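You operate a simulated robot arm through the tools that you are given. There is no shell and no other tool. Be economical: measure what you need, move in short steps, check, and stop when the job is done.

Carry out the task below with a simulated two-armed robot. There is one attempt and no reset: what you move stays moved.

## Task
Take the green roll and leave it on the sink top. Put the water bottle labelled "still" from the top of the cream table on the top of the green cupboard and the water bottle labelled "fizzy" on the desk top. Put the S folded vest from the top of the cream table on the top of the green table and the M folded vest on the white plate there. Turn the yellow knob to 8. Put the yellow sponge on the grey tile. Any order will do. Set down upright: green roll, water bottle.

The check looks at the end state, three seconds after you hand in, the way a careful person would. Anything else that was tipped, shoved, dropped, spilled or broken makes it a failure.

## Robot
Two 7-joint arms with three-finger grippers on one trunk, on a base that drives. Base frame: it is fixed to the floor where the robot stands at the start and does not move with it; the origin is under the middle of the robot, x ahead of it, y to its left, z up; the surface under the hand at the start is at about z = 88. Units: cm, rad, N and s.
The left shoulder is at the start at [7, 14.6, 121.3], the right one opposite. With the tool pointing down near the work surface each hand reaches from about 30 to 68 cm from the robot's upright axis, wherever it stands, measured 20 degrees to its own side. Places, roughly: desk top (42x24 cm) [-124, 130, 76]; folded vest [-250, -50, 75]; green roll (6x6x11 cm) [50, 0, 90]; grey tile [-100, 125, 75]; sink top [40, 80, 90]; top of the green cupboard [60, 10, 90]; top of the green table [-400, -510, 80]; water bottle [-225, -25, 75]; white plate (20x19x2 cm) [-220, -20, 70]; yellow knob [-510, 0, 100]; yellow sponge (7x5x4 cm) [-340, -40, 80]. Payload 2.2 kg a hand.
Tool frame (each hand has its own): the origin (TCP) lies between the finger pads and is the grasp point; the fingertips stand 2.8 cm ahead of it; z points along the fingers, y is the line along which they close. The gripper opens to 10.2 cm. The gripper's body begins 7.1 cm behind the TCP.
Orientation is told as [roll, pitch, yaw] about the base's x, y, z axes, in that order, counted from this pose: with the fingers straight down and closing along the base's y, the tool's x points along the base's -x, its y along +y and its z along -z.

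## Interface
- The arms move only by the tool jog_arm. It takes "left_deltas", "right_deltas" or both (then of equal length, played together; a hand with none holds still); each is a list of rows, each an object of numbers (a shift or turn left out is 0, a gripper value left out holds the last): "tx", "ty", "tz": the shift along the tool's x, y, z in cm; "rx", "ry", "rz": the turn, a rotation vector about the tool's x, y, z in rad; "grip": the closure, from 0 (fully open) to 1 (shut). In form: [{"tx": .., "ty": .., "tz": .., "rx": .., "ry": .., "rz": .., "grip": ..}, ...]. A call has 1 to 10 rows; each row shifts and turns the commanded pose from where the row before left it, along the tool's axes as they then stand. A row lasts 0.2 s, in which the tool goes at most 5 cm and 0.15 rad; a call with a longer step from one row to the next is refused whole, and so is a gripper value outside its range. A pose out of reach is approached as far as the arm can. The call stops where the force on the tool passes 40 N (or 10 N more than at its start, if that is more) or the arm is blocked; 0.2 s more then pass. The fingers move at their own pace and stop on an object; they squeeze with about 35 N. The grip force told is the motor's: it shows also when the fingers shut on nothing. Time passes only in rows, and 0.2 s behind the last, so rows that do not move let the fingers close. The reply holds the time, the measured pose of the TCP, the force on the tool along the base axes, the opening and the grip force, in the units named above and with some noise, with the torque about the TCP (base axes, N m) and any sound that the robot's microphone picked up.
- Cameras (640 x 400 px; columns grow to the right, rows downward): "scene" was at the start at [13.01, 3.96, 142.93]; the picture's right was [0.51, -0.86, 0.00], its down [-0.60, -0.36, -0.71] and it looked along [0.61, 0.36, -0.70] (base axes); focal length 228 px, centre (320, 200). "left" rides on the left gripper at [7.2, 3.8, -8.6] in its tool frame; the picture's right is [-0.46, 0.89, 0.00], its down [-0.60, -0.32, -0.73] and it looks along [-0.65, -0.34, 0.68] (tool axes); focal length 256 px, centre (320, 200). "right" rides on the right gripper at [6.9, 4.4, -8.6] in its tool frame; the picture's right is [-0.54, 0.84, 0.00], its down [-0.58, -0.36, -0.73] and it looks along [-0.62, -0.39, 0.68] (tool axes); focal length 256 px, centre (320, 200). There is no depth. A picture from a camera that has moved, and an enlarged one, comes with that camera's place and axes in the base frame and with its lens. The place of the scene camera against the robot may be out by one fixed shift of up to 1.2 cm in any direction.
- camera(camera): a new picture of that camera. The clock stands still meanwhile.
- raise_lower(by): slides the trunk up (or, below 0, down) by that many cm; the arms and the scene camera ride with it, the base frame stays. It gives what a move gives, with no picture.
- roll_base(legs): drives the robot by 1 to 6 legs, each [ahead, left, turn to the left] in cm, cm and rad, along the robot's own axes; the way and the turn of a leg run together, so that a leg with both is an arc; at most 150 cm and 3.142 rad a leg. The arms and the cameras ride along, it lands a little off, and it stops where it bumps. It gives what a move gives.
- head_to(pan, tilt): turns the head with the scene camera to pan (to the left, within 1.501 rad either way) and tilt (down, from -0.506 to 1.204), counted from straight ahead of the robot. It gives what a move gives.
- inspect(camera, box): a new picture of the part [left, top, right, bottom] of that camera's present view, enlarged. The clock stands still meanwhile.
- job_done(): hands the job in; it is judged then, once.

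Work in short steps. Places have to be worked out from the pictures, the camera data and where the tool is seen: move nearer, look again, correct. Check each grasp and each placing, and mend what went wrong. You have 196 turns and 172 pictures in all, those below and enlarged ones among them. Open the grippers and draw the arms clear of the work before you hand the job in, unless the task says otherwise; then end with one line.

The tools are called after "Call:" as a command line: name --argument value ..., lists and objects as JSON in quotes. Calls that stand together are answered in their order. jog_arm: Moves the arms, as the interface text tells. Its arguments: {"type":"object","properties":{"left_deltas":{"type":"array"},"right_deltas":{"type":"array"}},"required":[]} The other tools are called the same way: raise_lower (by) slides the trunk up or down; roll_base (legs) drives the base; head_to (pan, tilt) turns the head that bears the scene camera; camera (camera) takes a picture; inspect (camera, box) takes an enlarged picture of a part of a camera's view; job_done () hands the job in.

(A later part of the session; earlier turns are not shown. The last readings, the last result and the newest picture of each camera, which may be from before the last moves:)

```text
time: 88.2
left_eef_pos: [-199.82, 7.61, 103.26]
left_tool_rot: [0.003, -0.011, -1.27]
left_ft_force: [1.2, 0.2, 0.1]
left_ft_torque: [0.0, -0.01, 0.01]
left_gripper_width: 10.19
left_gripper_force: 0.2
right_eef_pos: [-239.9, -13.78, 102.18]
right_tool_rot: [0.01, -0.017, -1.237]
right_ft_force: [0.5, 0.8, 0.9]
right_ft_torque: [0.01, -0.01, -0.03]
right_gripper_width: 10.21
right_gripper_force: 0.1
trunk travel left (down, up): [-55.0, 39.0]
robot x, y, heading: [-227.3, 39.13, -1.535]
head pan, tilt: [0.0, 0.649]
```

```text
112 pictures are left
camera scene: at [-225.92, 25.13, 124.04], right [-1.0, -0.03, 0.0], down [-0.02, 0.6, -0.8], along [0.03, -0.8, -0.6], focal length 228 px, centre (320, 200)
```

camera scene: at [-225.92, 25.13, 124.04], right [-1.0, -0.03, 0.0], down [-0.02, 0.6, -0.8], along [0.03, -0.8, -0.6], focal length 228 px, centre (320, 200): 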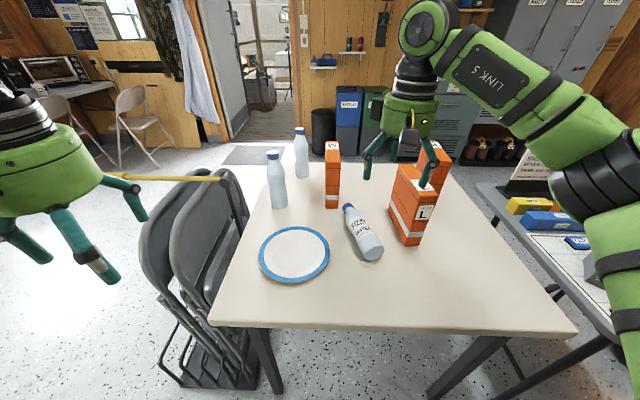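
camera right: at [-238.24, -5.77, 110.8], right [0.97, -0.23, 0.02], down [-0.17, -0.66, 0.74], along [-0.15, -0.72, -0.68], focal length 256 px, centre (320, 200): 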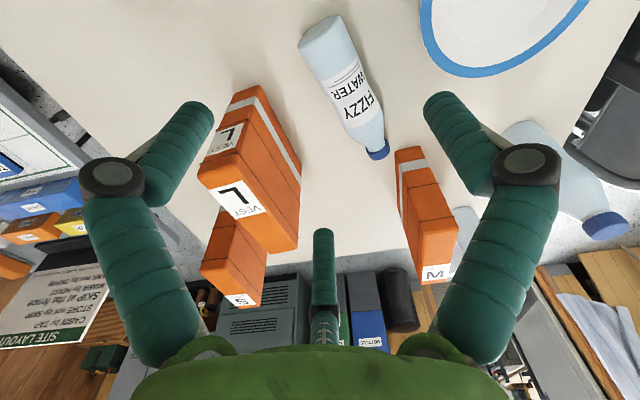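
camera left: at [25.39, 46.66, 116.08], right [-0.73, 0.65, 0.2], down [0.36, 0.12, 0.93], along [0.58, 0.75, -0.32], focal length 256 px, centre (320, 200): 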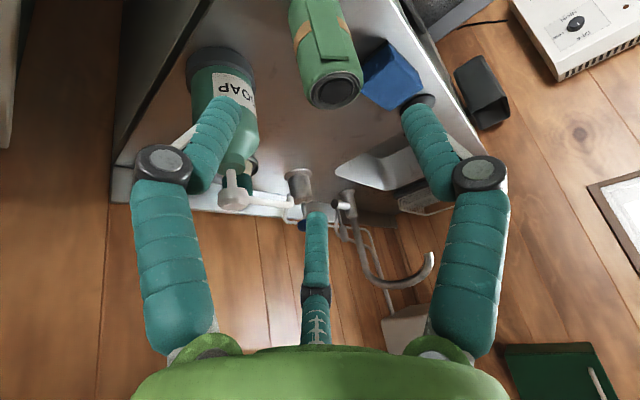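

The bottle's grip point is about (-236.8, -22.2) along axis (0.28, -0.96). I move above it, just clear, and check.

Call:
jog_arm --right_deltas '[{"rz": 0.05, "tx": -3, "ty": 0.2}, {"tx": -3, "ty": 0.2}, {"tx": -2.9, "ty": 0.2}, {"tz": 4}, {"tz": 4}, {"tz": 4}, {"tz": 4}]'

Call:
camera --camera "right"

Call:
camera --camera "scene"

```text
time: 89.8
left_eef_pos: [-199.8, 7.56, 103.18]
left_tool_rot: [0.004, -0.009, -1.269]
left_ft_force: [-0.1, -0.6, -0.6]
left_ft_torque: [0.01, 0.0, 0.0]
left_gripper_width: 10.21
left_gripper_force: 0.0
right_eef_pos: [-237.05, -21.45, 86.22]
right_tool_rot: [0.011, -0.014, -1.286]
right_ft_force: [0.4, 0.6, -0.1]
right_ft_torque: [0.04, -0.03, 0.01]
right_gripper_width: 10.19
right_gripper_force: 0.1
right hand out of reach, approached as far as the arm can: row 3
trunk travel left (down, up): [-55.0, 39.0]
robot x, y, heading: [-227.36, 38.71, -1.543]
head pan, tilt: [0.0, 0.649]
```

```text
111 pictures are left
camera right: at [-234.84, -13.55, 94.88], right [0.96, -0.27, 0.02], down [-0.2, -0.65, 0.73], along [-0.19, -0.71, -0.68], focal length 256 px, centre (320, 200)
```

right: 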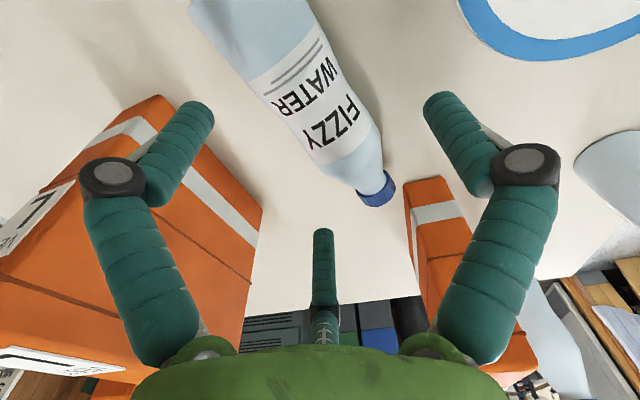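

```text
110 pictures are left
camera scene: at [-225.97, 24.97, 124.02], right [-1.0, -0.03, 0.0], down [-0.02, 0.6, -0.8], along [0.03, -0.8, -0.61], focal length 228 px, centre (320, 200)
```

scene: 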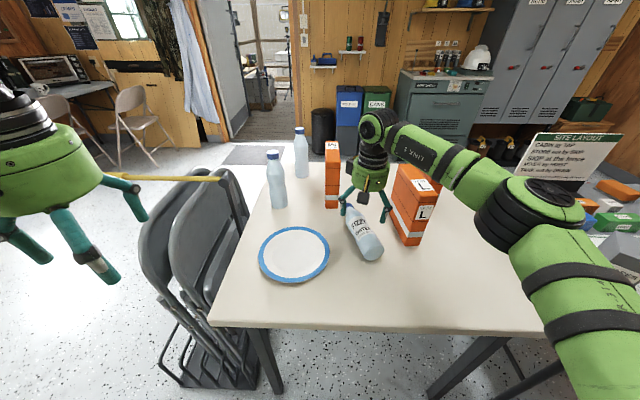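

The bottle is centred under the fingers and the L vest is clear by about 6 cm. I descend to z 79 and close.

Call:
jog_arm --right_deltas '[{"tz": 3.6}, {"tz": 3.4}, {"grip": 1}, {"grip": 1}, {"grip": 1}]'

Call:
camera --camera "right"

```text
time: 90.8
left_eef_pos: [-199.75, 7.99, 103.38]
left_tool_rot: [0.001, -0.016, -1.269]
left_ft_force: [0.1, 0.5, -0.4]
left_ft_torque: [0.05, 0.01, -0.01]
left_gripper_width: 10.19
left_gripper_force: 0.0
right_eef_pos: [-236.11, -21.58, 80.56]
right_tool_rot: [0.024, -0.037, -1.28]
right_ft_force: [2.3, 5.9, 26.3]
right_ft_torque: [0.58, -0.08, -0.1]
right_gripper_width: 7.02
right_gripper_force: 34.6
trunk travel left (down, up): [-55.0, 39.0]
robot x, y, heading: [-227.41, 39.1, -1.54]
head pan, tilt: [0.0, 0.649]
stopped in row 4 (right hand): the force on the tool passed its limit at 44 N (the readings are from after the stop); the commanded pose is now the measured one
```

```text
109 pictures are left
camera right: at [-234.19, -13.39, 89.16], right [0.96, -0.27, 0.04], down [-0.21, -0.64, 0.74], along [-0.17, -0.72, -0.67], focal length 256 px, centre (320, 200)
```

right: 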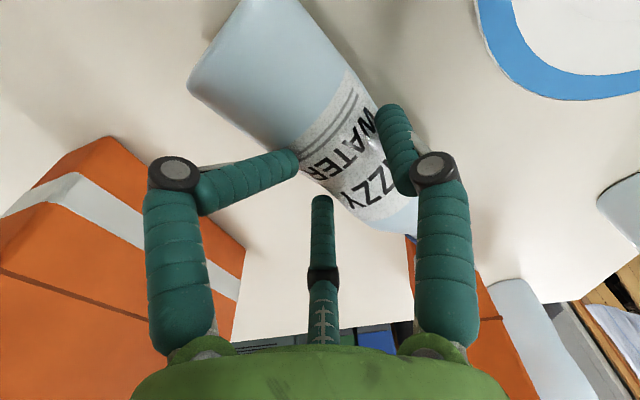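

It holds something 7.0 cm wide, though the hand met the table with some force. I lift gently and look.

Call:
jog_arm --right_deltas '[{"tz": -1.5}, {"tz": -2}, {"tz": -2}]'

Call:
camera --camera "right"

Call:
inspect --camera "scene" --box '[290, 150, 450, 280]'

```text
time: 91.7
left_eef_pos: [-199.82, 7.6, 103.26]
left_tool_rot: [0.005, -0.01, -1.267]
left_ft_force: [0.3, -0.5, 0.1]
left_ft_torque: [0.0, 0.03, 0.02]
left_gripper_width: 10.23
left_gripper_force: 0.1
right_eef_pos: [-236.61, -21.48, 85.34]
right_tool_rot: [0.019, -0.024, -1.28]
right_ft_force: [0.5, 0.1, 0.3]
right_ft_torque: [-0.01, -0.01, -0.03]
right_gripper_width: 2.3
right_gripper_force: 35.4
trunk travel left (down, up): [-55.0, 39.0]
robot x, y, heading: [-227.46, 38.58, -1.534]
head pan, tilt: [0.0, 0.649]
```

```text
108 pictures are left
camera right: at [-234.57, -13.42, 94.1], right [0.96, -0.27, 0.03], down [-0.2, -0.64, 0.74], along [-0.18, -0.72, -0.67], focal length 256 px, centre (320, 200)
```

right: 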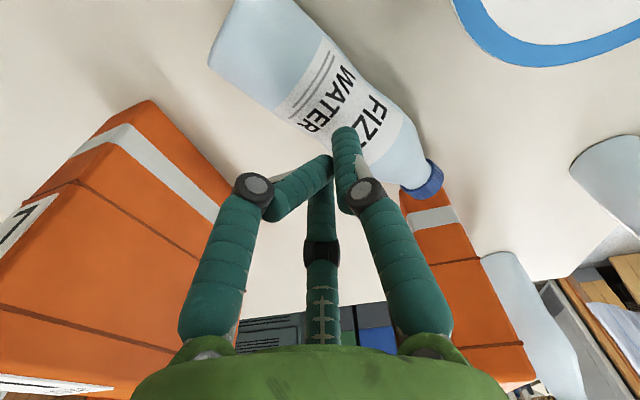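

```text
3.08 times, centred on (370, 215) of scene
camera zoom: at [-225.87, 25.14, 124.02], right [-1.0, -0.03, 0.0], down [-0.02, 0.6, -0.8], along [0.03, -0.8, -0.6], focal length 703 px, centre (166, 154)
```

zoom: 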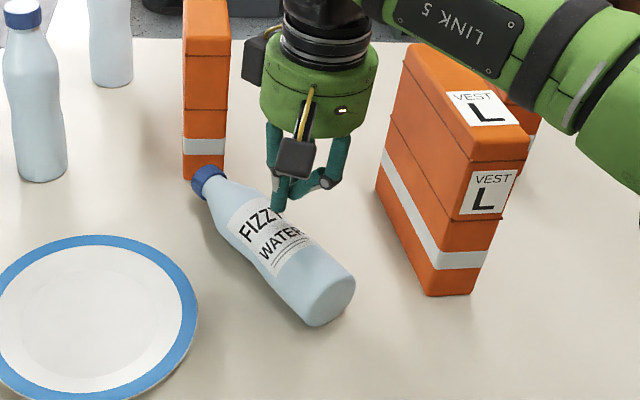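

The grip slipped off and the bottle has yawed; its axis now points along about (0.55, -0.84), centred near (-233.5, -23). I raise, open, re-align and check.

Call:
jog_arm --right_deltas '[{"tz": -3}, {"grip": 0}, {"grip": 0}, {"rz": -0.14}, {"rz": -0.14}, {"tx": -3.1, "ty": 1.7}]'

Call:
camera --camera "right"

```text
time: 93.0
left_eef_pos: [-199.78, 7.62, 103.24]
left_tool_rot: [0.003, -0.011, -1.269]
left_ft_force: [0.9, 0.6, -0.5]
left_ft_torque: [0.01, 0.0, 0.01]
left_gripper_width: 10.19
left_gripper_force: 0.1
right_eef_pos: [-235.64, -22.02, 88.41]
right_tool_rot: [0.012, -0.033, -1.004]
right_ft_force: [0.4, 0.0, 1.0]
right_ft_torque: [-0.04, 0.02, 0.01]
right_gripper_width: 10.17
right_gripper_force: 0.1
right hand out of reach, approached as far as the arm can: row 6
trunk travel left (down, up): [-55.0, 39.0]
robot x, y, heading: [-227.16, 38.65, -1.534]
head pan, tilt: [0.0, 0.649]
```

```text
106 pictures are left
camera right: at [-235.8, -13.66, 96.99], right [1.0, 0.0, 0.03], down [-0.02, -0.67, 0.74], along [0.02, -0.75, -0.67], focal length 256 px, centre (320, 200)
```

right: 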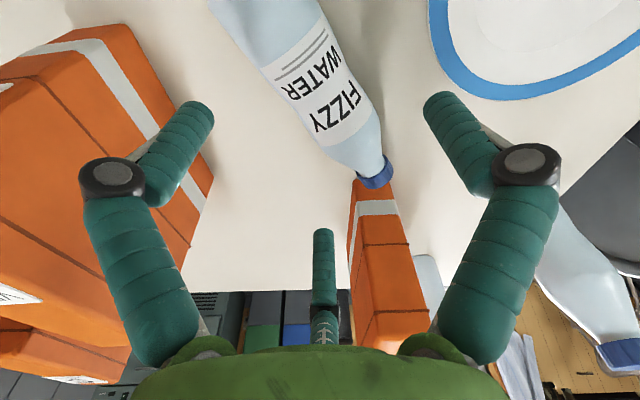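

The reach limit caused the poor alignment. I drive 5 cm closer, still about 30 cm from the table edge.

Call:
roll_base --legs '[[5.5, 0, 0]]'

Call:
camera --camera "right"

Call:
inspect --camera "scene" --box '[290, 150, 450, 280]'

```text
time: 94.0
left_eef_pos: [-199.55, 2.02, 103.32]
left_tool_rot: [0.003, -0.009, -1.27]
left_ft_force: [-0.5, -0.1, -0.5]
left_ft_torque: [0.0, -0.02, 0.0]
left_gripper_width: 10.19
left_gripper_force: 0.1
right_eef_pos: [-235.37, -27.55, 88.4]
right_tool_rot: [0.011, -0.034, -1.007]
right_ft_force: [-0.7, -0.6, -0.4]
right_ft_torque: [0.02, 0.02, 0.0]
right_gripper_width: 10.2
right_gripper_force: 0.0
trunk travel left (down, up): [-55.0, 39.0]
robot x, y, heading: [-227.5, 33.31, -1.539]
head pan, tilt: [0.0, 0.649]
```

```text
105 pictures are left
camera right: at [-235.67, -19.19, 97.01], right [1.0, 0.0, 0.03], down [-0.02, -0.67, 0.75], along [0.02, -0.75, -0.67], focal length 256 px, centre (320, 200)
```

right: 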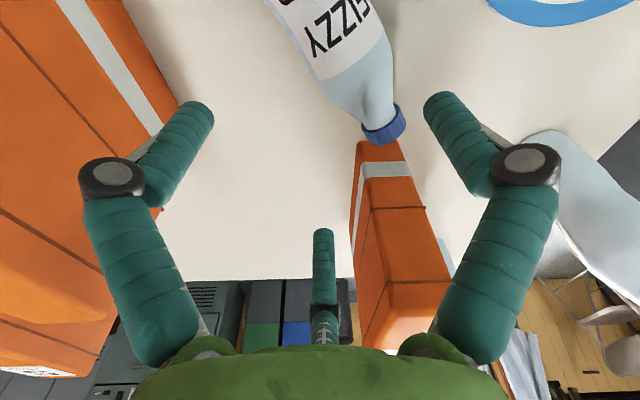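

```text
3.08 times, centred on (370, 215) of scene
camera zoom: at [-225.7, 19.56, 124.04], right [-1.0, -0.03, 0.0], down [-0.02, 0.6, -0.8], along [0.03, -0.8, -0.6], focal length 703 px, centre (166, 154)
```

zoom: 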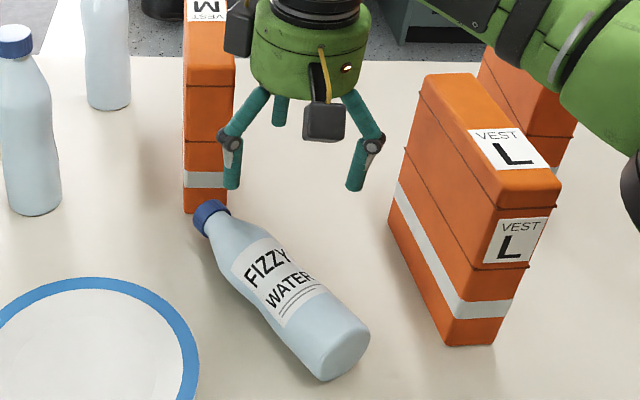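

With the hand camera corrected, the grip point is (-234.6, -23.4). I move over it, descend and look before closing.

Call:
jog_arm --right_deltas '[{"tx": 3.1, "ty": 2.9}, {"ry": 0.03, "tz": 3.2}, {"tz": 3}, {"tz": 2.8}]'

Call:
camera --camera "right"

Call:
inspect --camera "scene" --box '[290, 150, 450, 280]'

```text
time: 95.0
left_eef_pos: [-199.72, 2.51, 103.48]
left_tool_rot: [0.005, -0.016, -1.269]
left_ft_force: [-0.4, -0.1, 0.3]
left_ft_torque: [-0.01, -0.06, 0.04]
left_gripper_width: 10.18
left_gripper_force: 0.1
right_eef_pos: [-234.92, -23.25, 79.98]
right_tool_rot: [0.01, -0.01, -1.009]
right_ft_force: [-6.8, 1.5, 24.3]
right_ft_torque: [0.72, 1.17, 0.19]
right_gripper_width: 10.32
right_gripper_force: 0.0
trunk travel left (down, up): [-55.0, 39.0]
robot x, y, heading: [-226.78, 33.25, -1.537]
head pan, tilt: [0.0, 0.649]
```

```text
103 pictures are left
camera right: at [-234.93, -15.04, 88.71], right [1.0, 0.0, 0.01], down [-0.01, -0.68, 0.73], along [0.01, -0.73, -0.68], focal length 256 px, centre (320, 200)
```

right: 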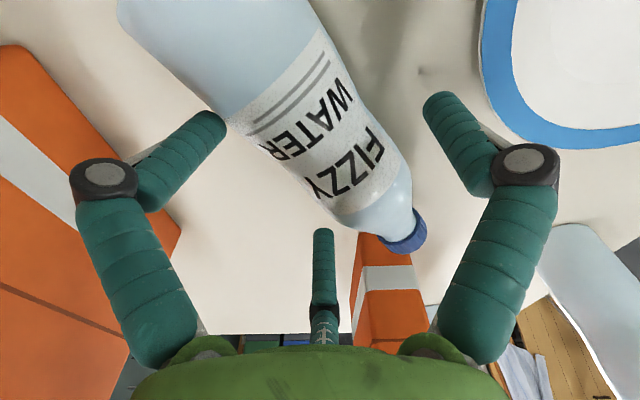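

```text
3.08 times, centred on (370, 215) of scene
camera zoom: at [-225.86, 20.07, 124.16], right [-1.0, -0.03, 0.0], down [-0.02, 0.6, -0.8], along [0.03, -0.8, -0.6], focal length 703 px, centre (166, 154)
```

zoom: 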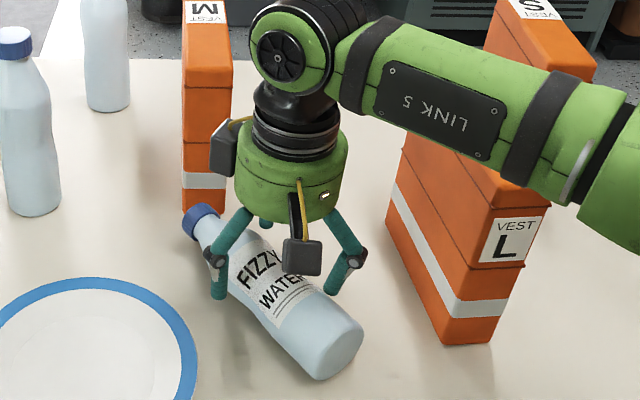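

The image-left finger bears on the bottle, so the hand must shift about 1.8 cm along tool -y. I raise, shift and descend again.

Call:
jog_arm --right_deltas '[{"tz": -3}, {"tz": -3}, {"ty": -1.8}, {"tz": 2.5}, {"tz": 2.5}, {"tz": 1.2}]'

Call:
camera --camera "right"

```text
time: 96.4
left_eef_pos: [-199.55, 2.03, 103.26]
left_tool_rot: [0.005, -0.011, -1.271]
left_ft_force: [-0.5, -0.3, 0.5]
left_ft_torque: [0.02, 0.0, 0.04]
left_gripper_width: 10.2
left_gripper_force: 0.1
right_eef_pos: [-235.94, -24.38, 79.04]
right_tool_rot: [0.013, -0.003, -1.005]
right_ft_force: [0.0, 0.1, 0.4]
right_ft_torque: [0.01, 0.01, -0.01]
right_gripper_width: 10.19
right_gripper_force: 0.1
trunk travel left (down, up): [-55.0, 39.0]
robot x, y, heading: [-227.07, 33.4, -1.537]
head pan, tilt: [0.0, 0.649]
```

```text
101 pictures are left
camera right: at [-236.11, -16.25, 87.96], right [1.0, 0.0, 0.01], down [-0.01, -0.68, 0.73], along [0.01, -0.73, -0.68], focal length 256 px, centre (320, 200)
```

right: 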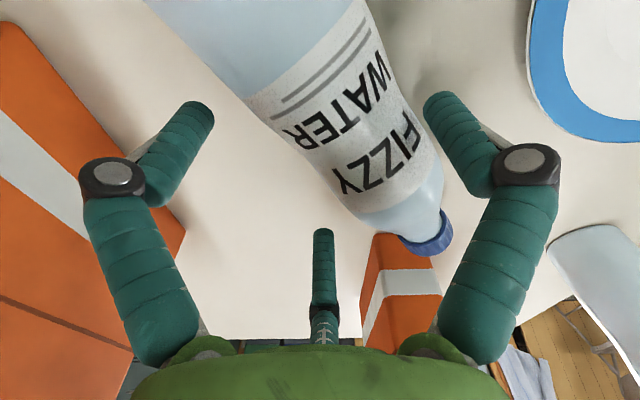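

There is no contact and the bottle lies between the fingers. I close gradually.

Call:
jog_arm --right_deltas '[{"grip": 0.2}, {"grip": 0.26}, {"grip": 0.32}, {"grip": 1}, {"grip": 1}]'

Call:
camera --camera "right"

```text
time: 97.6
left_eef_pos: [-199.55, 2.16, 103.29]
left_tool_rot: [0.003, -0.009, -1.269]
left_ft_force: [-0.3, 0.2, 0.2]
left_ft_torque: [0.02, -0.01, 0.04]
left_gripper_width: 10.18
left_gripper_force: 0.1
right_eef_pos: [-235.9, -24.34, 79.25]
right_tool_rot: [0.012, -0.002, -1.007]
right_ft_force: [1.9, -1.8, 5.4]
right_ft_torque: [0.05, -0.11, -0.02]
right_gripper_width: 7.89
right_gripper_force: 35.1
trunk travel left (down, up): [-55.0, 39.0]
robot x, y, heading: [-227.15, 33.32, -1.542]
head pan, tilt: [0.0, 0.649]
```

```text
100 pictures are left
camera right: at [-236.08, -16.2, 88.05], right [1.0, 0.0, 0.01], down [-0.01, -0.68, 0.73], along [0.01, -0.73, -0.68], focal length 256 px, centre (320, 200)
```

right: 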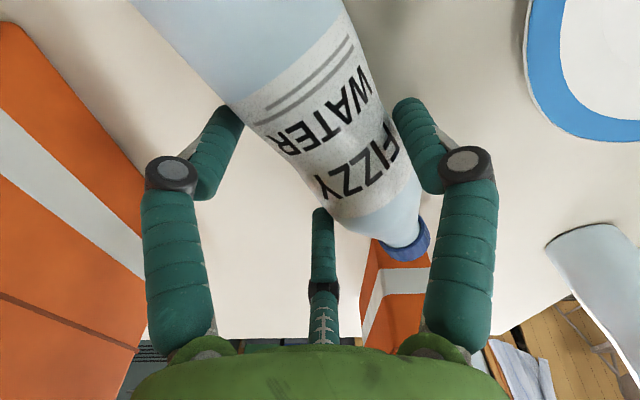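

The grip holds at 7.9 cm. I lift and check.

Call:
jog_arm --right_deltas '[{"tz": -1.5}, {"tz": -2}, {"tz": -2}]'

Call:
camera --camera "right"

Call:
camera --camera "scene"

```text
time: 98.4
left_eef_pos: [-199.59, 2.02, 103.31]
left_tool_rot: [0.002, -0.011, -1.269]
left_ft_force: [-0.5, -0.5, -0.4]
left_ft_torque: [0.03, 0.0, 0.01]
left_gripper_width: 10.2
left_gripper_force: 0.1
right_eef_pos: [-236.01, -24.42, 84.75]
right_tool_rot: [0.013, -0.002, -1.007]
right_ft_force: [0.0, 0.7, -4.1]
right_ft_torque: [-0.01, 0.03, -0.03]
right_gripper_width: 7.87
right_gripper_force: 34.7
trunk travel left (down, up): [-55.0, 39.0]
robot x, y, heading: [-226.94, 33.62, -1.539]
head pan, tilt: [0.0, 0.649]
```

```text
99 pictures are left
camera right: at [-236.1, -16.31, 93.43], right [1.0, 0.0, 0.01], down [-0.01, -0.69, 0.73], along [0.01, -0.73, -0.69], focal length 256 px, centre (320, 200)
```

right: 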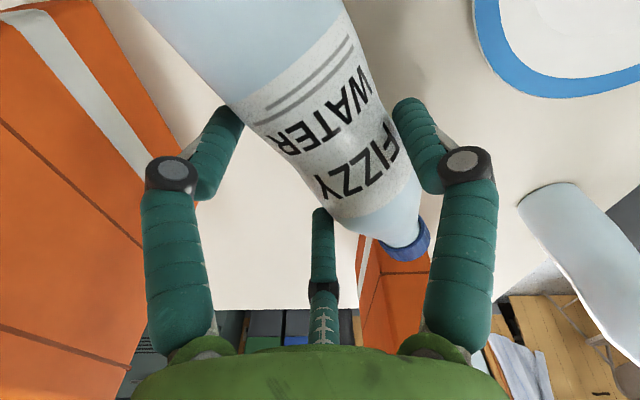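

```text
98 pictures are left
camera scene: at [-225.72, 19.49, 124.02], right [-1.0, -0.03, 0.0], down [-0.02, 0.6, -0.8], along [0.03, -0.8, -0.6], focal length 228 px, centre (320, 200)
```

scene: 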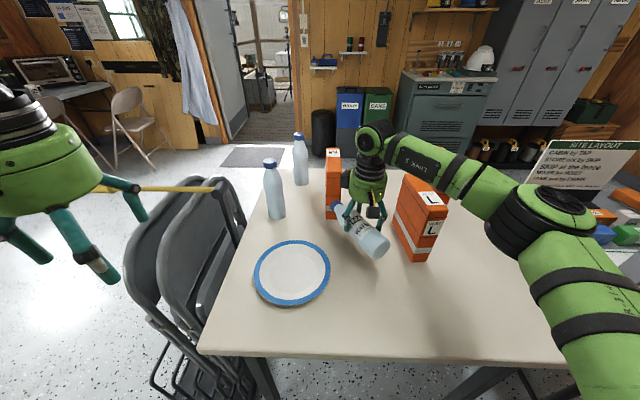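

Fizzy is held. I raise the trunk, back off and drive to face the desk in the north-east.

Call:
raise_lower --by 17

Call:
roll_base --legs '[[-20, 0, 0], [0, 0, 1.54], [105, 0, 0], [0, 0, 1.57]]'

Call:
camera --camera "scene"

```text
time: 100.3
left_eef_pos: [-199.52, 2.02, 120.29]
left_tool_rot: [0.002, -0.011, -1.267]
left_ft_force: [0.0, -0.7, 1.0]
left_ft_torque: [0.0, -0.02, 0.02]
left_gripper_width: 10.19
left_gripper_force: 0.0
right_eef_pos: [-235.96, -24.53, 101.59]
right_tool_rot: [0.011, -0.001, -1.007]
right_ft_force: [-0.1, -0.3, -5.1]
right_ft_torque: [-0.02, 0.01, 0.0]
right_gripper_width: 7.84
right_gripper_force: 35.3
trunk travel left (down, up): [-72.0, 22.0]
robot x, y, heading: [-227.23, 33.48, -1.53]
head pan, tilt: [0.0, 0.649]
```

```text
time: 114.5
left_eef_pos: [-150.62, 85.76, 120.26]
left_tool_rot: [0.003, -0.011, 1.857]
left_ft_force: [0.6, -0.1, 0.8]
left_ft_torque: [0.0, 0.01, -0.03]
left_gripper_width: 10.19
left_gripper_force: 0.0
right_eef_pos: [-113.83, 111.79, 101.53]
right_tool_rot: [0.011, -0.002, 2.119]
right_ft_force: [0.0, 0.7, -5.1]
right_ft_torque: [0.03, -0.06, 0.02]
right_gripper_width: 7.87
right_gripper_force: 34.9
trunk travel left (down, up): [-72.0, 22.0]
robot x, y, heading: [-123.75, 53.4, 1.591]
head pan, tilt: [0.0, 0.649]
```

```text
97 pictures are left
camera scene: at [-122.78, 67.46, 141.02], right [1.0, 0.02, 0.0], down [0.01, -0.6, -0.8], along [-0.01, 0.8, -0.61], focal length 228 px, centre (320, 200)
```

scene: 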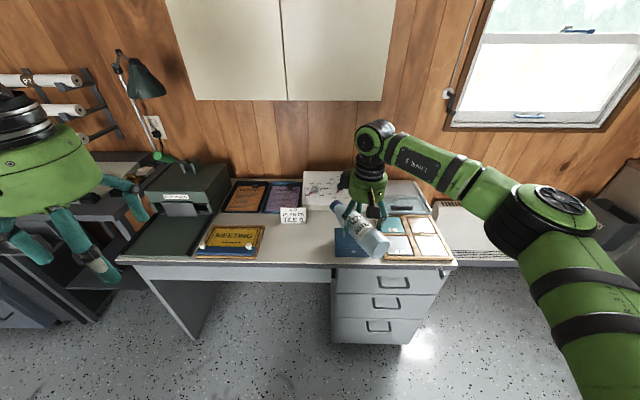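

Call:
inspect --camera "scene" --box '[180, 160, 460, 280]'

```text
2.29 times, centred on (320, 220) of scene
camera zoom: at [-122.78, 67.46, 141.02], right [1.0, 0.02, 0.0], down [0.01, -0.6, -0.8], along [-0.01, 0.8, -0.61], focal length 522 px, centre (320, 154)
```

zoom: 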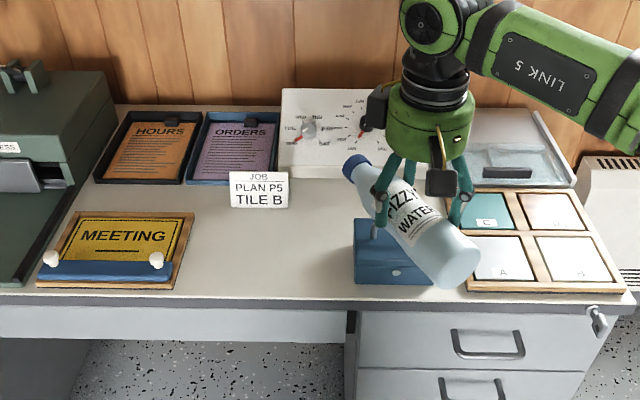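

There's a free spot on the desk at about (-131, 125). I tilt the hand to horizontal so the bottle stands upright.

Call:
jog_arm --right_deltas '[{"ry": -0.15}, {"ry": -0.15}, {"ry": -0.15}, {"ry": -0.15}, {"ry": -0.15}, {"ry": -0.15}, {"ry": -0.15}, {"ry": -0.15}, {"ry": -0.15}, {"ry": -0.15}]'

Call:
camera --camera "scene"

```text
time: 116.7
left_eef_pos: [-150.63, 85.65, 120.08]
left_tool_rot: [0.004, -0.01, 1.856]
left_ft_force: [0.5, 0.2, -0.6]
left_ft_torque: [0.0, -0.02, -0.01]
left_gripper_width: 10.23
left_gripper_force: 0.0
right_eef_pos: [-113.93, 111.56, 101.69]
right_tool_rot: [0.147, -1.503, 1.971]
right_ft_force: [-0.1, 0.7, -4.4]
right_ft_torque: [-0.09, -0.09, 0.0]
right_gripper_width: 7.84
right_gripper_force: 34.5
trunk travel left (down, up): [-72.0, 22.0]
robot x, y, heading: [-123.37, 54.19, 1.588]
head pan, tilt: [0.0, 0.649]
```

```text
95 pictures are left
camera scene: at [-122.84, 67.41, 141.03], right [1.0, 0.02, 0.0], down [0.01, -0.6, -0.8], along [-0.01, 0.8, -0.6], focal length 228 px, centre (320, 200)
```

scene: 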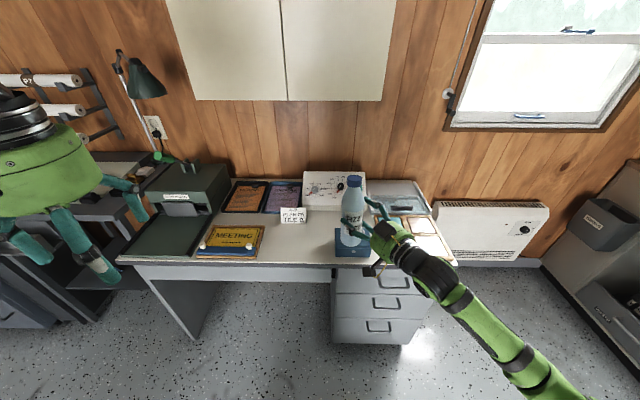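

The bottle is upright in the hand. I move the base 13 cm ahead and 17 cm left to bring it over the spot.

Call:
roll_base --legs '[[13, 17, 0]]'

Call:
inspect --camera "scene" --box '[200, 140, 480, 300]'

Call:
camera --camera "right"

```text
time: 118.3
left_eef_pos: [-167.69, 98.12, 120.22]
left_tool_rot: [0.006, -0.011, 1.855]
left_ft_force: [0.4, -0.6, 0.2]
left_ft_torque: [0.04, 0.04, 0.0]
left_gripper_width: 10.2
left_gripper_force: 0.0
right_eef_pos: [-130.88, 124.27, 101.6]
right_tool_rot: [0.184, -1.501, 1.937]
right_ft_force: [-0.8, 0.4, -3.4]
right_ft_torque: [-0.05, -0.08, -0.03]
right_gripper_width: 7.88
right_gripper_force: 35.0
trunk travel left (down, up): [-72.0, 22.0]
robot x, y, heading: [-141.11, 66.51, 1.587]
head pan, tilt: [0.0, 0.649]
```

```text
2.29 times, centred on (340, 220) of scene
camera zoom: at [-139.8, 79.94, 141.03], right [1.0, 0.02, 0.0], down [0.01, -0.6, -0.8], along [-0.02, 0.8, -0.6], focal length 522 px, centre (274, 154)
```

zoom: 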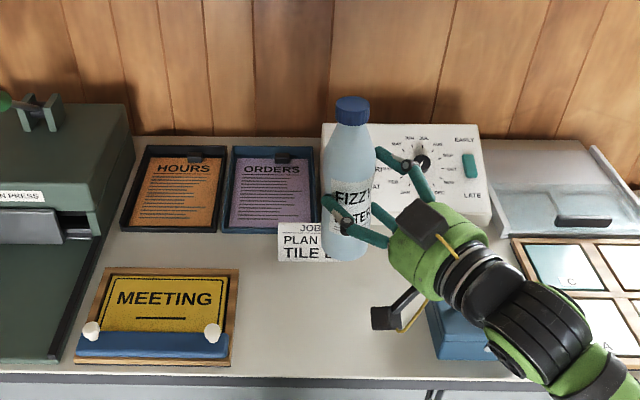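

```text
93 pictures are left
camera right: at [-129.95, 114.18, 95.54], right [-0.73, -0.41, 0.54], down [0.68, -0.39, 0.62], along [-0.04, 0.82, 0.56], focal length 256 px, centre (320, 200)
```

right: 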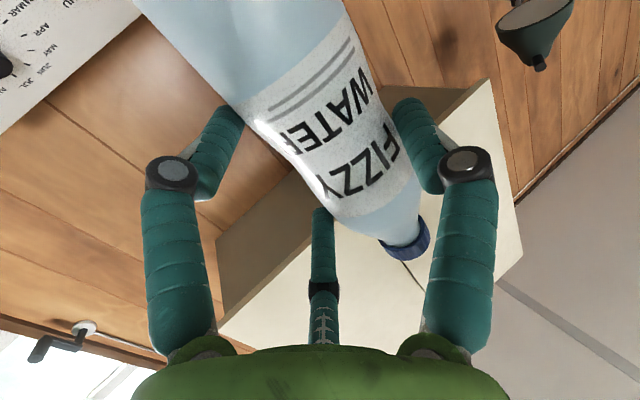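

The bottle is roughly upright over the free area. I trim the tilt, then lower with the trunk toward contact.

Call:
jog_arm --right_deltas '[{"ry": -0.06}]'

Call:
raise_lower --by -13

Call:
camera --camera "scene"

```text
time: 118.8
left_eef_pos: [-167.65, 98.22, 120.23]
left_tool_rot: [0.003, -0.014, 1.858]
left_ft_force: [-0.1, -0.3, -0.2]
left_ft_torque: [0.01, 0.0, -0.01]
left_gripper_width: 10.19
left_gripper_force: 0.1
right_eef_pos: [-130.83, 124.15, 101.58]
right_tool_rot: [0.838, -1.553, 1.281]
right_ft_force: [0.6, 0.1, -4.1]
right_ft_torque: [-0.09, -0.13, 0.06]
right_gripper_width: 7.83
right_gripper_force: 35.4
trunk travel left (down, up): [-72.0, 22.0]
robot x, y, heading: [-140.64, 66.69, 1.592]
head pan, tilt: [0.0, 0.649]
```

```text
time: 120.3
left_eef_pos: [-167.71, 98.28, 107.26]
left_tool_rot: [0.003, -0.011, 1.858]
left_ft_force: [-0.5, 0.6, -0.2]
left_ft_torque: [0.01, 0.0, 0.0]
left_gripper_width: 10.21
left_gripper_force: 0.1
right_eef_pos: [-130.85, 124.21, 88.67]
right_tool_rot: [0.879, -1.556, 1.239]
right_ft_force: [0.4, 0.7, -4.4]
right_ft_torque: [-0.09, -0.12, -0.04]
right_gripper_width: 7.86
right_gripper_force: 35.3
trunk travel left (down, up): [-59.0, 35.0]
robot x, y, heading: [-140.78, 66.69, 1.589]
head pan, tilt: [0.0, 0.649]
```

```text
92 pictures are left
camera scene: at [-139.92, 79.99, 128.03], right [1.0, 0.02, 0.0], down [0.01, -0.6, -0.8], along [-0.01, 0.8, -0.6], focal length 228 px, centre (320, 200)
```

scene: 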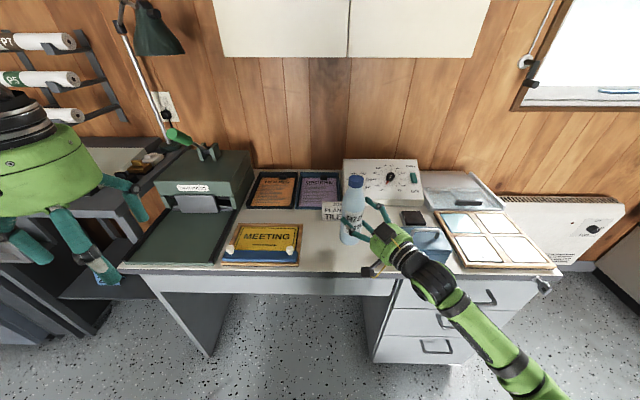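

Call:
raise_lower --by -2.5

Call:
raise_lower --by -0.8

Call:
inspect --camera "scene" --box '[290, 150, 450, 290]'

```text
time: 121.0
left_eef_pos: [-167.67, 98.23, 104.78]
left_tool_rot: [0.004, -0.01, 1.858]
left_ft_force: [0.5, 0.2, -1.2]
left_ft_torque: [0.01, -0.02, 0.01]
left_gripper_width: 10.18
left_gripper_force: 0.1
right_eef_pos: [-130.92, 124.36, 86.18]
right_tool_rot: [0.877, -1.555, 1.241]
right_ft_force: [-0.1, 0.2, -3.7]
right_ft_torque: [-0.08, -0.09, -0.01]
right_gripper_width: 7.86
right_gripper_force: 35.2
trunk travel left (down, up): [-56.5, 37.5]
robot x, y, heading: [-140.99, 66.56, 1.59]
head pan, tilt: [0.0, 0.649]
```

```text
time: 121.6
left_eef_pos: [-167.74, 98.19, 103.95]
left_tool_rot: [0.004, -0.01, 1.858]
left_ft_force: [-0.3, 0.5, -0.9]
left_ft_torque: [0.01, 0.03, 0.01]
left_gripper_width: 10.19
left_gripper_force: 0.0
right_eef_pos: [-130.98, 124.25, 85.34]
right_tool_rot: [0.873, -1.554, 1.247]
right_ft_force: [-0.6, -0.4, -4.5]
right_ft_torque: [-0.08, -0.11, -0.05]
right_gripper_width: 7.83
right_gripper_force: 35.0
trunk travel left (down, up): [-55.7, 38.3]
robot x, y, heading: [-140.49, 66.17, 1.589]
head pan, tilt: [0.0, 0.649]
```

```text
2.86 times, centred on (370, 220) of scene
camera zoom: at [-139.92, 79.99, 124.72], right [1.0, 0.02, 0.0], down [0.01, -0.6, -0.8], along [-0.01, 0.8, -0.6], focal length 652 px, centre (177, 143)
```

zoom: 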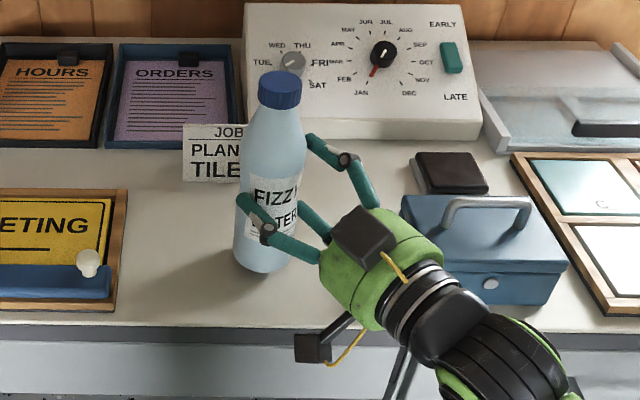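

Call:
raise_lower --by -0.6

Call:
raise_lower --by -0.6

Call:
raise_lower --by -0.6

```text
time: 122.2
left_eef_pos: [-167.76, 98.31, 103.32]
left_tool_rot: [0.005, -0.011, 1.855]
left_ft_force: [-0.6, -0.2, -0.6]
left_ft_torque: [0.02, 0.02, 0.02]
left_gripper_width: 10.19
left_gripper_force: 0.1
right_eef_pos: [-130.88, 124.23, 84.79]
right_tool_rot: [0.87, -1.555, 1.248]
right_ft_force: [-1.1, -0.4, -4.2]
right_ft_torque: [-0.05, -0.12, -0.02]
right_gripper_width: 7.84
right_gripper_force: 34.7
trunk travel left (down, up): [-55.1, 38.9]
robot x, y, heading: [-140.57, 66.43, 1.592]
head pan, tilt: [0.0, 0.649]
```

```text
time: 122.7
left_eef_pos: [-167.88, 98.24, 102.75]
left_tool_rot: [0.002, -0.011, 1.857]
left_ft_force: [-0.2, -0.7, -0.2]
left_ft_torque: [-0.05, -0.03, 0.01]
left_gripper_width: 10.2
left_gripper_force: 0.1
right_eef_pos: [-130.89, 124.24, 84.23]
right_tool_rot: [0.986, -1.558, 1.132]
right_ft_force: [-0.4, 0.0, -1.4]
right_ft_torque: [0.17, -0.03, 0.0]
right_gripper_width: 7.89
right_gripper_force: 34.6
trunk travel left (down, up): [-54.5, 39.5]
robot x, y, heading: [-141.03, 66.25, 1.59]
head pan, tilt: [0.0, 0.649]
```

```text
time: 123.3
left_eef_pos: [-167.99, 98.07, 102.23]
left_tool_rot: [0.005, -0.012, 1.859]
left_ft_force: [0.1, 0.3, -0.6]
left_ft_torque: [-0.01, 0.02, -0.01]
left_gripper_width: 10.2
left_gripper_force: 0.1
right_eef_pos: [-130.95, 124.16, 84.32]
right_tool_rot: [2.153, -1.566, -0.034]
right_ft_force: [1.6, 3.6, 16.2]
right_ft_torque: [0.83, -0.18, -0.02]
right_gripper_width: 7.85
right_gripper_force: 35.0
trunk travel left (down, up): [-53.9, 40.1]
robot x, y, heading: [-140.57, 66.55, 1.591]
head pan, tilt: [0.0, 0.649]
```

Contact. I ease up 0.4 and open slowly.

Call:
raise_lower --by 0.4

Call:
jog_arm --right_deltas '[{"grip": 0.15}, {"grip": 0.1}, {"grip": 0}, {"grip": 0}]'

Call:
inspect --camera "scene" --box '[290, 150, 450, 290]'

```text
time: 123.8
left_eef_pos: [-167.91, 98.08, 102.6]
left_tool_rot: [0.003, -0.014, 1.856]
left_ft_force: [-0.2, -0.8, 0.1]
left_ft_torque: [0.02, -0.02, -0.01]
left_gripper_width: 10.21
left_gripper_force: 0.1
right_eef_pos: [-131.01, 124.21, 84.27]
right_tool_rot: [1.215, -1.558, 0.905]
right_ft_force: [0.9, 6.7, 15.1]
right_ft_torque: [1.39, 0.11, -0.15]
right_gripper_width: 7.85
right_gripper_force: 35.3
trunk travel left (down, up): [-54.3, 39.7]
robot x, y, heading: [-141.0, 66.51, 1.593]
head pan, tilt: [0.0, 0.649]
```

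```text
time: 124.8
left_eef_pos: [-167.72, 98.21, 102.55]
left_tool_rot: [0.003, -0.01, 1.857]
left_ft_force: [0.0, 0.3, 0.0]
left_ft_torque: [-0.02, -0.03, 0.02]
left_gripper_width: 10.2
left_gripper_force: 0.1
right_eef_pos: [-130.84, 124.23, 84.03]
right_tool_rot: [0.876, -1.554, 1.244]
right_ft_force: [-0.8, -0.1, 0.3]
right_ft_torque: [-0.03, 0.04, -0.03]
right_gripper_width: 10.19
right_gripper_force: 0.0
trunk travel left (down, up): [-54.3, 39.7]
robot x, y, heading: [-140.61, 66.65, 1.588]
head pan, tilt: [0.0, 0.649]
```

```text
2.86 times, centred on (370, 220) of scene
camera zoom: at [-139.94, 79.93, 123.33], right [1.0, 0.02, 0.0], down [0.01, -0.6, -0.8], along [-0.01, 0.8, -0.6], focal length 652 px, centre (177, 143)
```

zoom: 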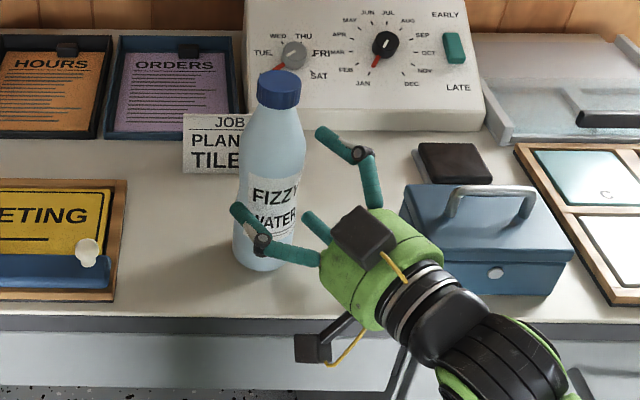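

The bottle stands free. I retreat along the tool axis, away from it.

Call:
jog_arm --right_deltas '[{"tz": -3}, {"tz": -4}, {"tz": -4}]'

Call:
roll_base --legs '[[-22, 0, 0]]'

Call:
inspect --camera "scene" --box '[250, 120, 450, 270]'

```text
time: 125.6
left_eef_pos: [-167.72, 98.12, 102.49]
left_tool_rot: [0.004, -0.014, 1.856]
left_ft_force: [0.0, -0.4, -0.2]
left_ft_torque: [0.03, 0.0, 0.01]
left_gripper_width: 10.2
left_gripper_force: 0.1
right_eef_pos: [-125.36, 114.66, 84.06]
right_tool_rot: [0.989, -1.556, 1.131]
right_ft_force: [-0.4, 0.6, 0.7]
right_ft_torque: [0.0, -0.02, 0.01]
right_gripper_width: 10.16
right_gripper_force: 0.1
trunk travel left (down, up): [-54.3, 39.7]
robot x, y, heading: [-140.68, 66.54, 1.585]
head pan, tilt: [0.0, 0.649]
```

```text
time: 127.3
left_eef_pos: [-167.47, 76.44, 102.63]
left_tool_rot: [0.002, -0.012, 1.858]
left_ft_force: [-0.5, -0.5, -0.1]
left_ft_torque: [0.04, 0.0, 0.03]
left_gripper_width: 10.21
left_gripper_force: 0.1
right_eef_pos: [-124.99, 93.11, 84.02]
right_tool_rot: [0.906, -1.555, 1.214]
right_ft_force: [0.3, 0.0, 0.3]
right_ft_torque: [-0.03, -0.01, 0.01]
right_gripper_width: 10.2
right_gripper_force: 0.1
trunk travel left (down, up): [-54.3, 39.7]
robot x, y, heading: [-140.2, 44.8, 1.59]
head pan, tilt: [0.0, 0.649]
```

```text
2.67 times, centred on (350, 195) of scene
camera zoom: at [-139.53, 58.2, 123.33], right [1.0, 0.02, 0.0], down [0.01, -0.6, -0.8], along [-0.02, 0.8, -0.6], focal length 609 px, centre (240, 213)
```

zoom: 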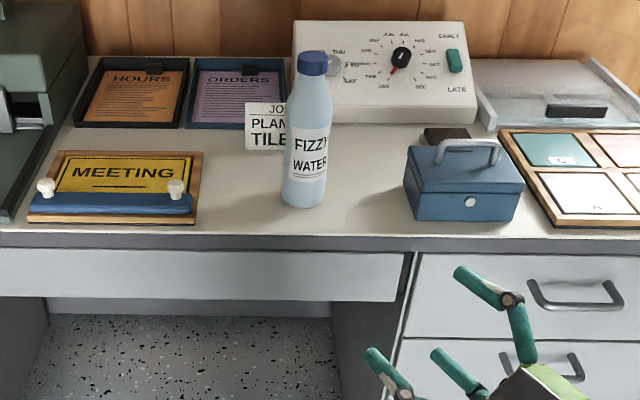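

Fizzy stands on the desk. I look at the tile board to the right.

Call:
head_to --pan -0.5 --tilt 0.55

Call:
inspect --camera "scene" --box '[180, 120, 420, 280]'

```text
time: 128.2
left_eef_pos: [-167.45, 76.45, 102.62]
left_tool_rot: [0.005, -0.011, 1.859]
left_ft_force: [-0.5, 0.2, 0.3]
left_ft_torque: [0.0, 0.01, 0.0]
left_gripper_width: 10.21
left_gripper_force: 0.0
right_eef_pos: [-125.03, 93.13, 84.05]
right_tool_rot: [0.9, -1.556, 1.222]
right_ft_force: [-0.1, 0.2, 0.6]
right_ft_torque: [-0.01, 0.0, -0.01]
right_gripper_width: 10.23
right_gripper_force: 0.0
trunk travel left (down, up): [-54.3, 39.7]
robot x, y, heading: [-140.06, 44.72, 1.587]
head pan, tilt: [-0.499, 0.55]
```

```text
2.50 times, centred on (300, 200) of scene
camera zoom: at [-135.23, 57.53, 124.21], right [0.89, -0.46, 0.0], down [-0.24, -0.46, -0.85], along [0.39, 0.76, -0.52], focal length 571 px, centre (370, 200)
```

zoom: 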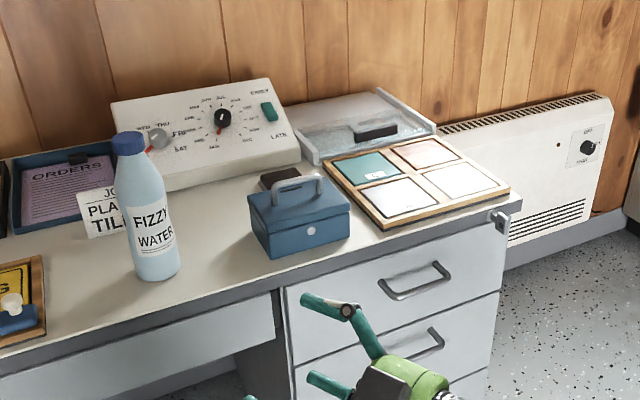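

Call:
inspect --camera "scene" --box '[295, 170, 385, 215]'

```text
7.11 times, centred on (340, 192) of scene
camera zoom: at [-135.23, 57.53, 124.21], right [0.89, -0.46, 0.0], down [-0.24, -0.46, -0.85], along [0.39, 0.76, -0.52], focal length 1624 px, centre (178, 253)
```

zoom: 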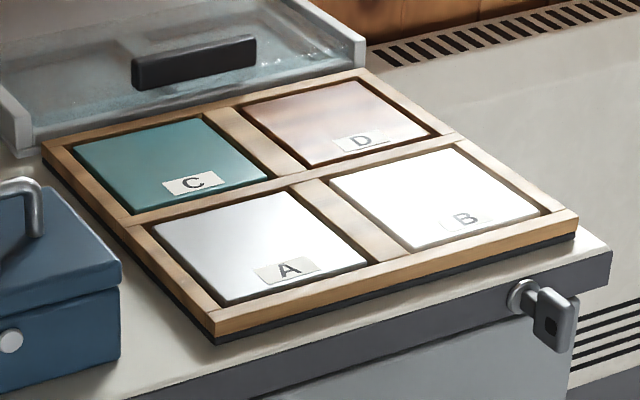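

Tile A at (-95, 125) is the grey one. Next I go round the chair to the south side of the cream table, still facing north, with the trunk raised for clearance.

Call:
raise_lower --by 28

Call:
roll_base --legs '[[0, -22, 0], [-150, 0, 0], [-20, 0, 0], [0, 105, 0]]'

Call:
head_to --pan 0 --tilt 0.65

Call:
camera --camera "scene"

```text
time: 131.0
left_eef_pos: [-167.36, 76.57, 130.53]
left_tool_rot: [0.003, -0.011, 1.858]
left_ft_force: [-0.2, -0.5, -0.3]
left_ft_torque: [0.0, -0.01, 0.0]
left_gripper_width: 10.23
left_gripper_force: 0.1
right_eef_pos: [-125.11, 93.12, 112.02]
right_tool_rot: [0.897, -1.556, 1.223]
right_ft_force: [-0.1, -0.3, 0.0]
right_ft_torque: [0.01, 0.02, -0.03]
right_gripper_width: 10.21
right_gripper_force: 0.1
trunk travel left (down, up): [-82.3, 11.7]
robot x, y, heading: [-140.08, 44.73, 1.592]
head pan, tilt: [-0.499, 0.55]
```

```text
time: 146.0
left_eef_pos: [-247.83, -95.53, 130.62]
left_tool_rot: [0.003, -0.011, 1.867]
left_ft_force: [-0.3, 0.0, 0.5]
left_ft_torque: [0.0, 0.03, 0.03]
left_gripper_width: 10.21
left_gripper_force: 0.0
right_eef_pos: [-205.76, -78.34, 111.91]
right_tool_rot: [0.939, -1.555, 1.189]
right_ft_force: [0.3, 0.4, -0.4]
right_ft_torque: [-0.02, -0.02, 0.01]
right_gripper_width: 10.21
right_gripper_force: 0.0
trunk travel left (down, up): [-82.3, 11.7]
robot x, y, heading: [-220.24, -126.91, 1.6]
head pan, tilt: [-0.499, 0.55]
```

```text
time: 146.9
left_eef_pos: [-247.96, -95.43, 130.53]
left_tool_rot: [0.004, -0.011, 1.868]
left_ft_force: [-1.0, -0.3, 0.4]
left_ft_torque: [0.0, 0.0, -0.04]
left_gripper_width: 10.19
left_gripper_force: 0.0
right_eef_pos: [-205.74, -78.47, 111.99]
right_tool_rot: [0.901, -1.556, 1.229]
right_ft_force: [-0.3, 0.6, 0.4]
right_ft_torque: [-0.03, 0.01, 0.03]
right_gripper_width: 10.16
right_gripper_force: 0.0
trunk travel left (down, up): [-82.3, 11.7]
robot x, y, heading: [-220.42, -126.61, 1.601]
head pan, tilt: [0.0, 0.649]
```

```text
86 pictures are left
camera scene: at [-219.89, -113.45, 151.33], right [1.0, 0.03, 0.0], down [0.02, -0.6, -0.8], along [-0.02, 0.8, -0.6], focal length 228 px, centre (320, 200)
```

scene: 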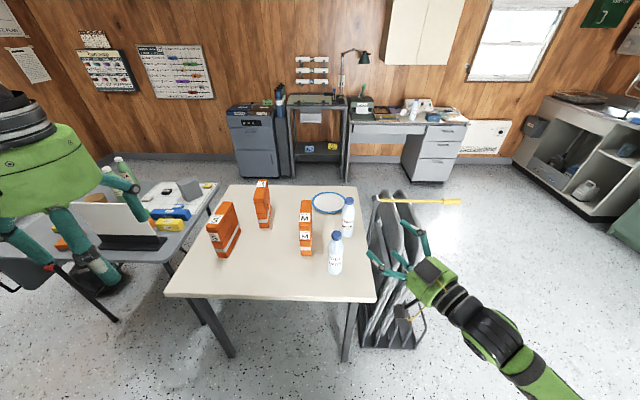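

Call:
inspect --camera "scene" --box '[270, 170, 390, 290]'

Call:
inspect --camera "scene" --box '[190, 160, 310, 280]'

```text
3.33 times, centred on (330, 230) of scene
camera zoom: at [-219.89, -113.45, 151.33], right [1.0, 0.03, 0.0], down [0.02, -0.6, -0.8], along [-0.02, 0.8, -0.6], focal length 761 px, centre (287, 100)
```

zoom: 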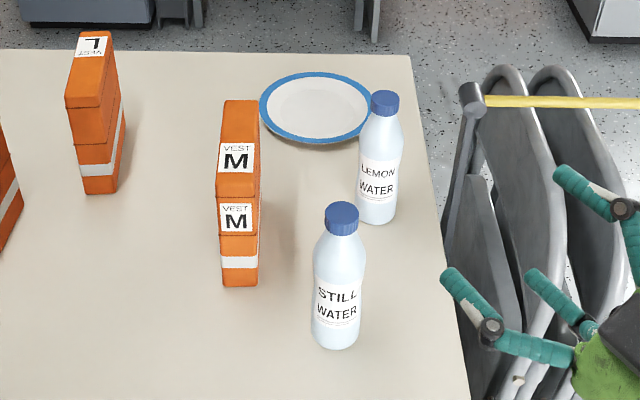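

```text
3.33 times, centred on (250, 220) of scene
camera zoom: at [-219.89, -113.45, 151.33], right [1.0, 0.03, 0.0], down [0.02, -0.6, -0.8], along [-0.02, 0.8, -0.6], focal length 761 px, centre (553, 133)
```

zoom: 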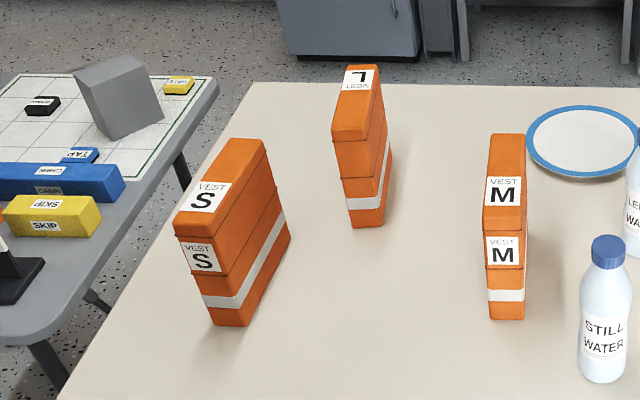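

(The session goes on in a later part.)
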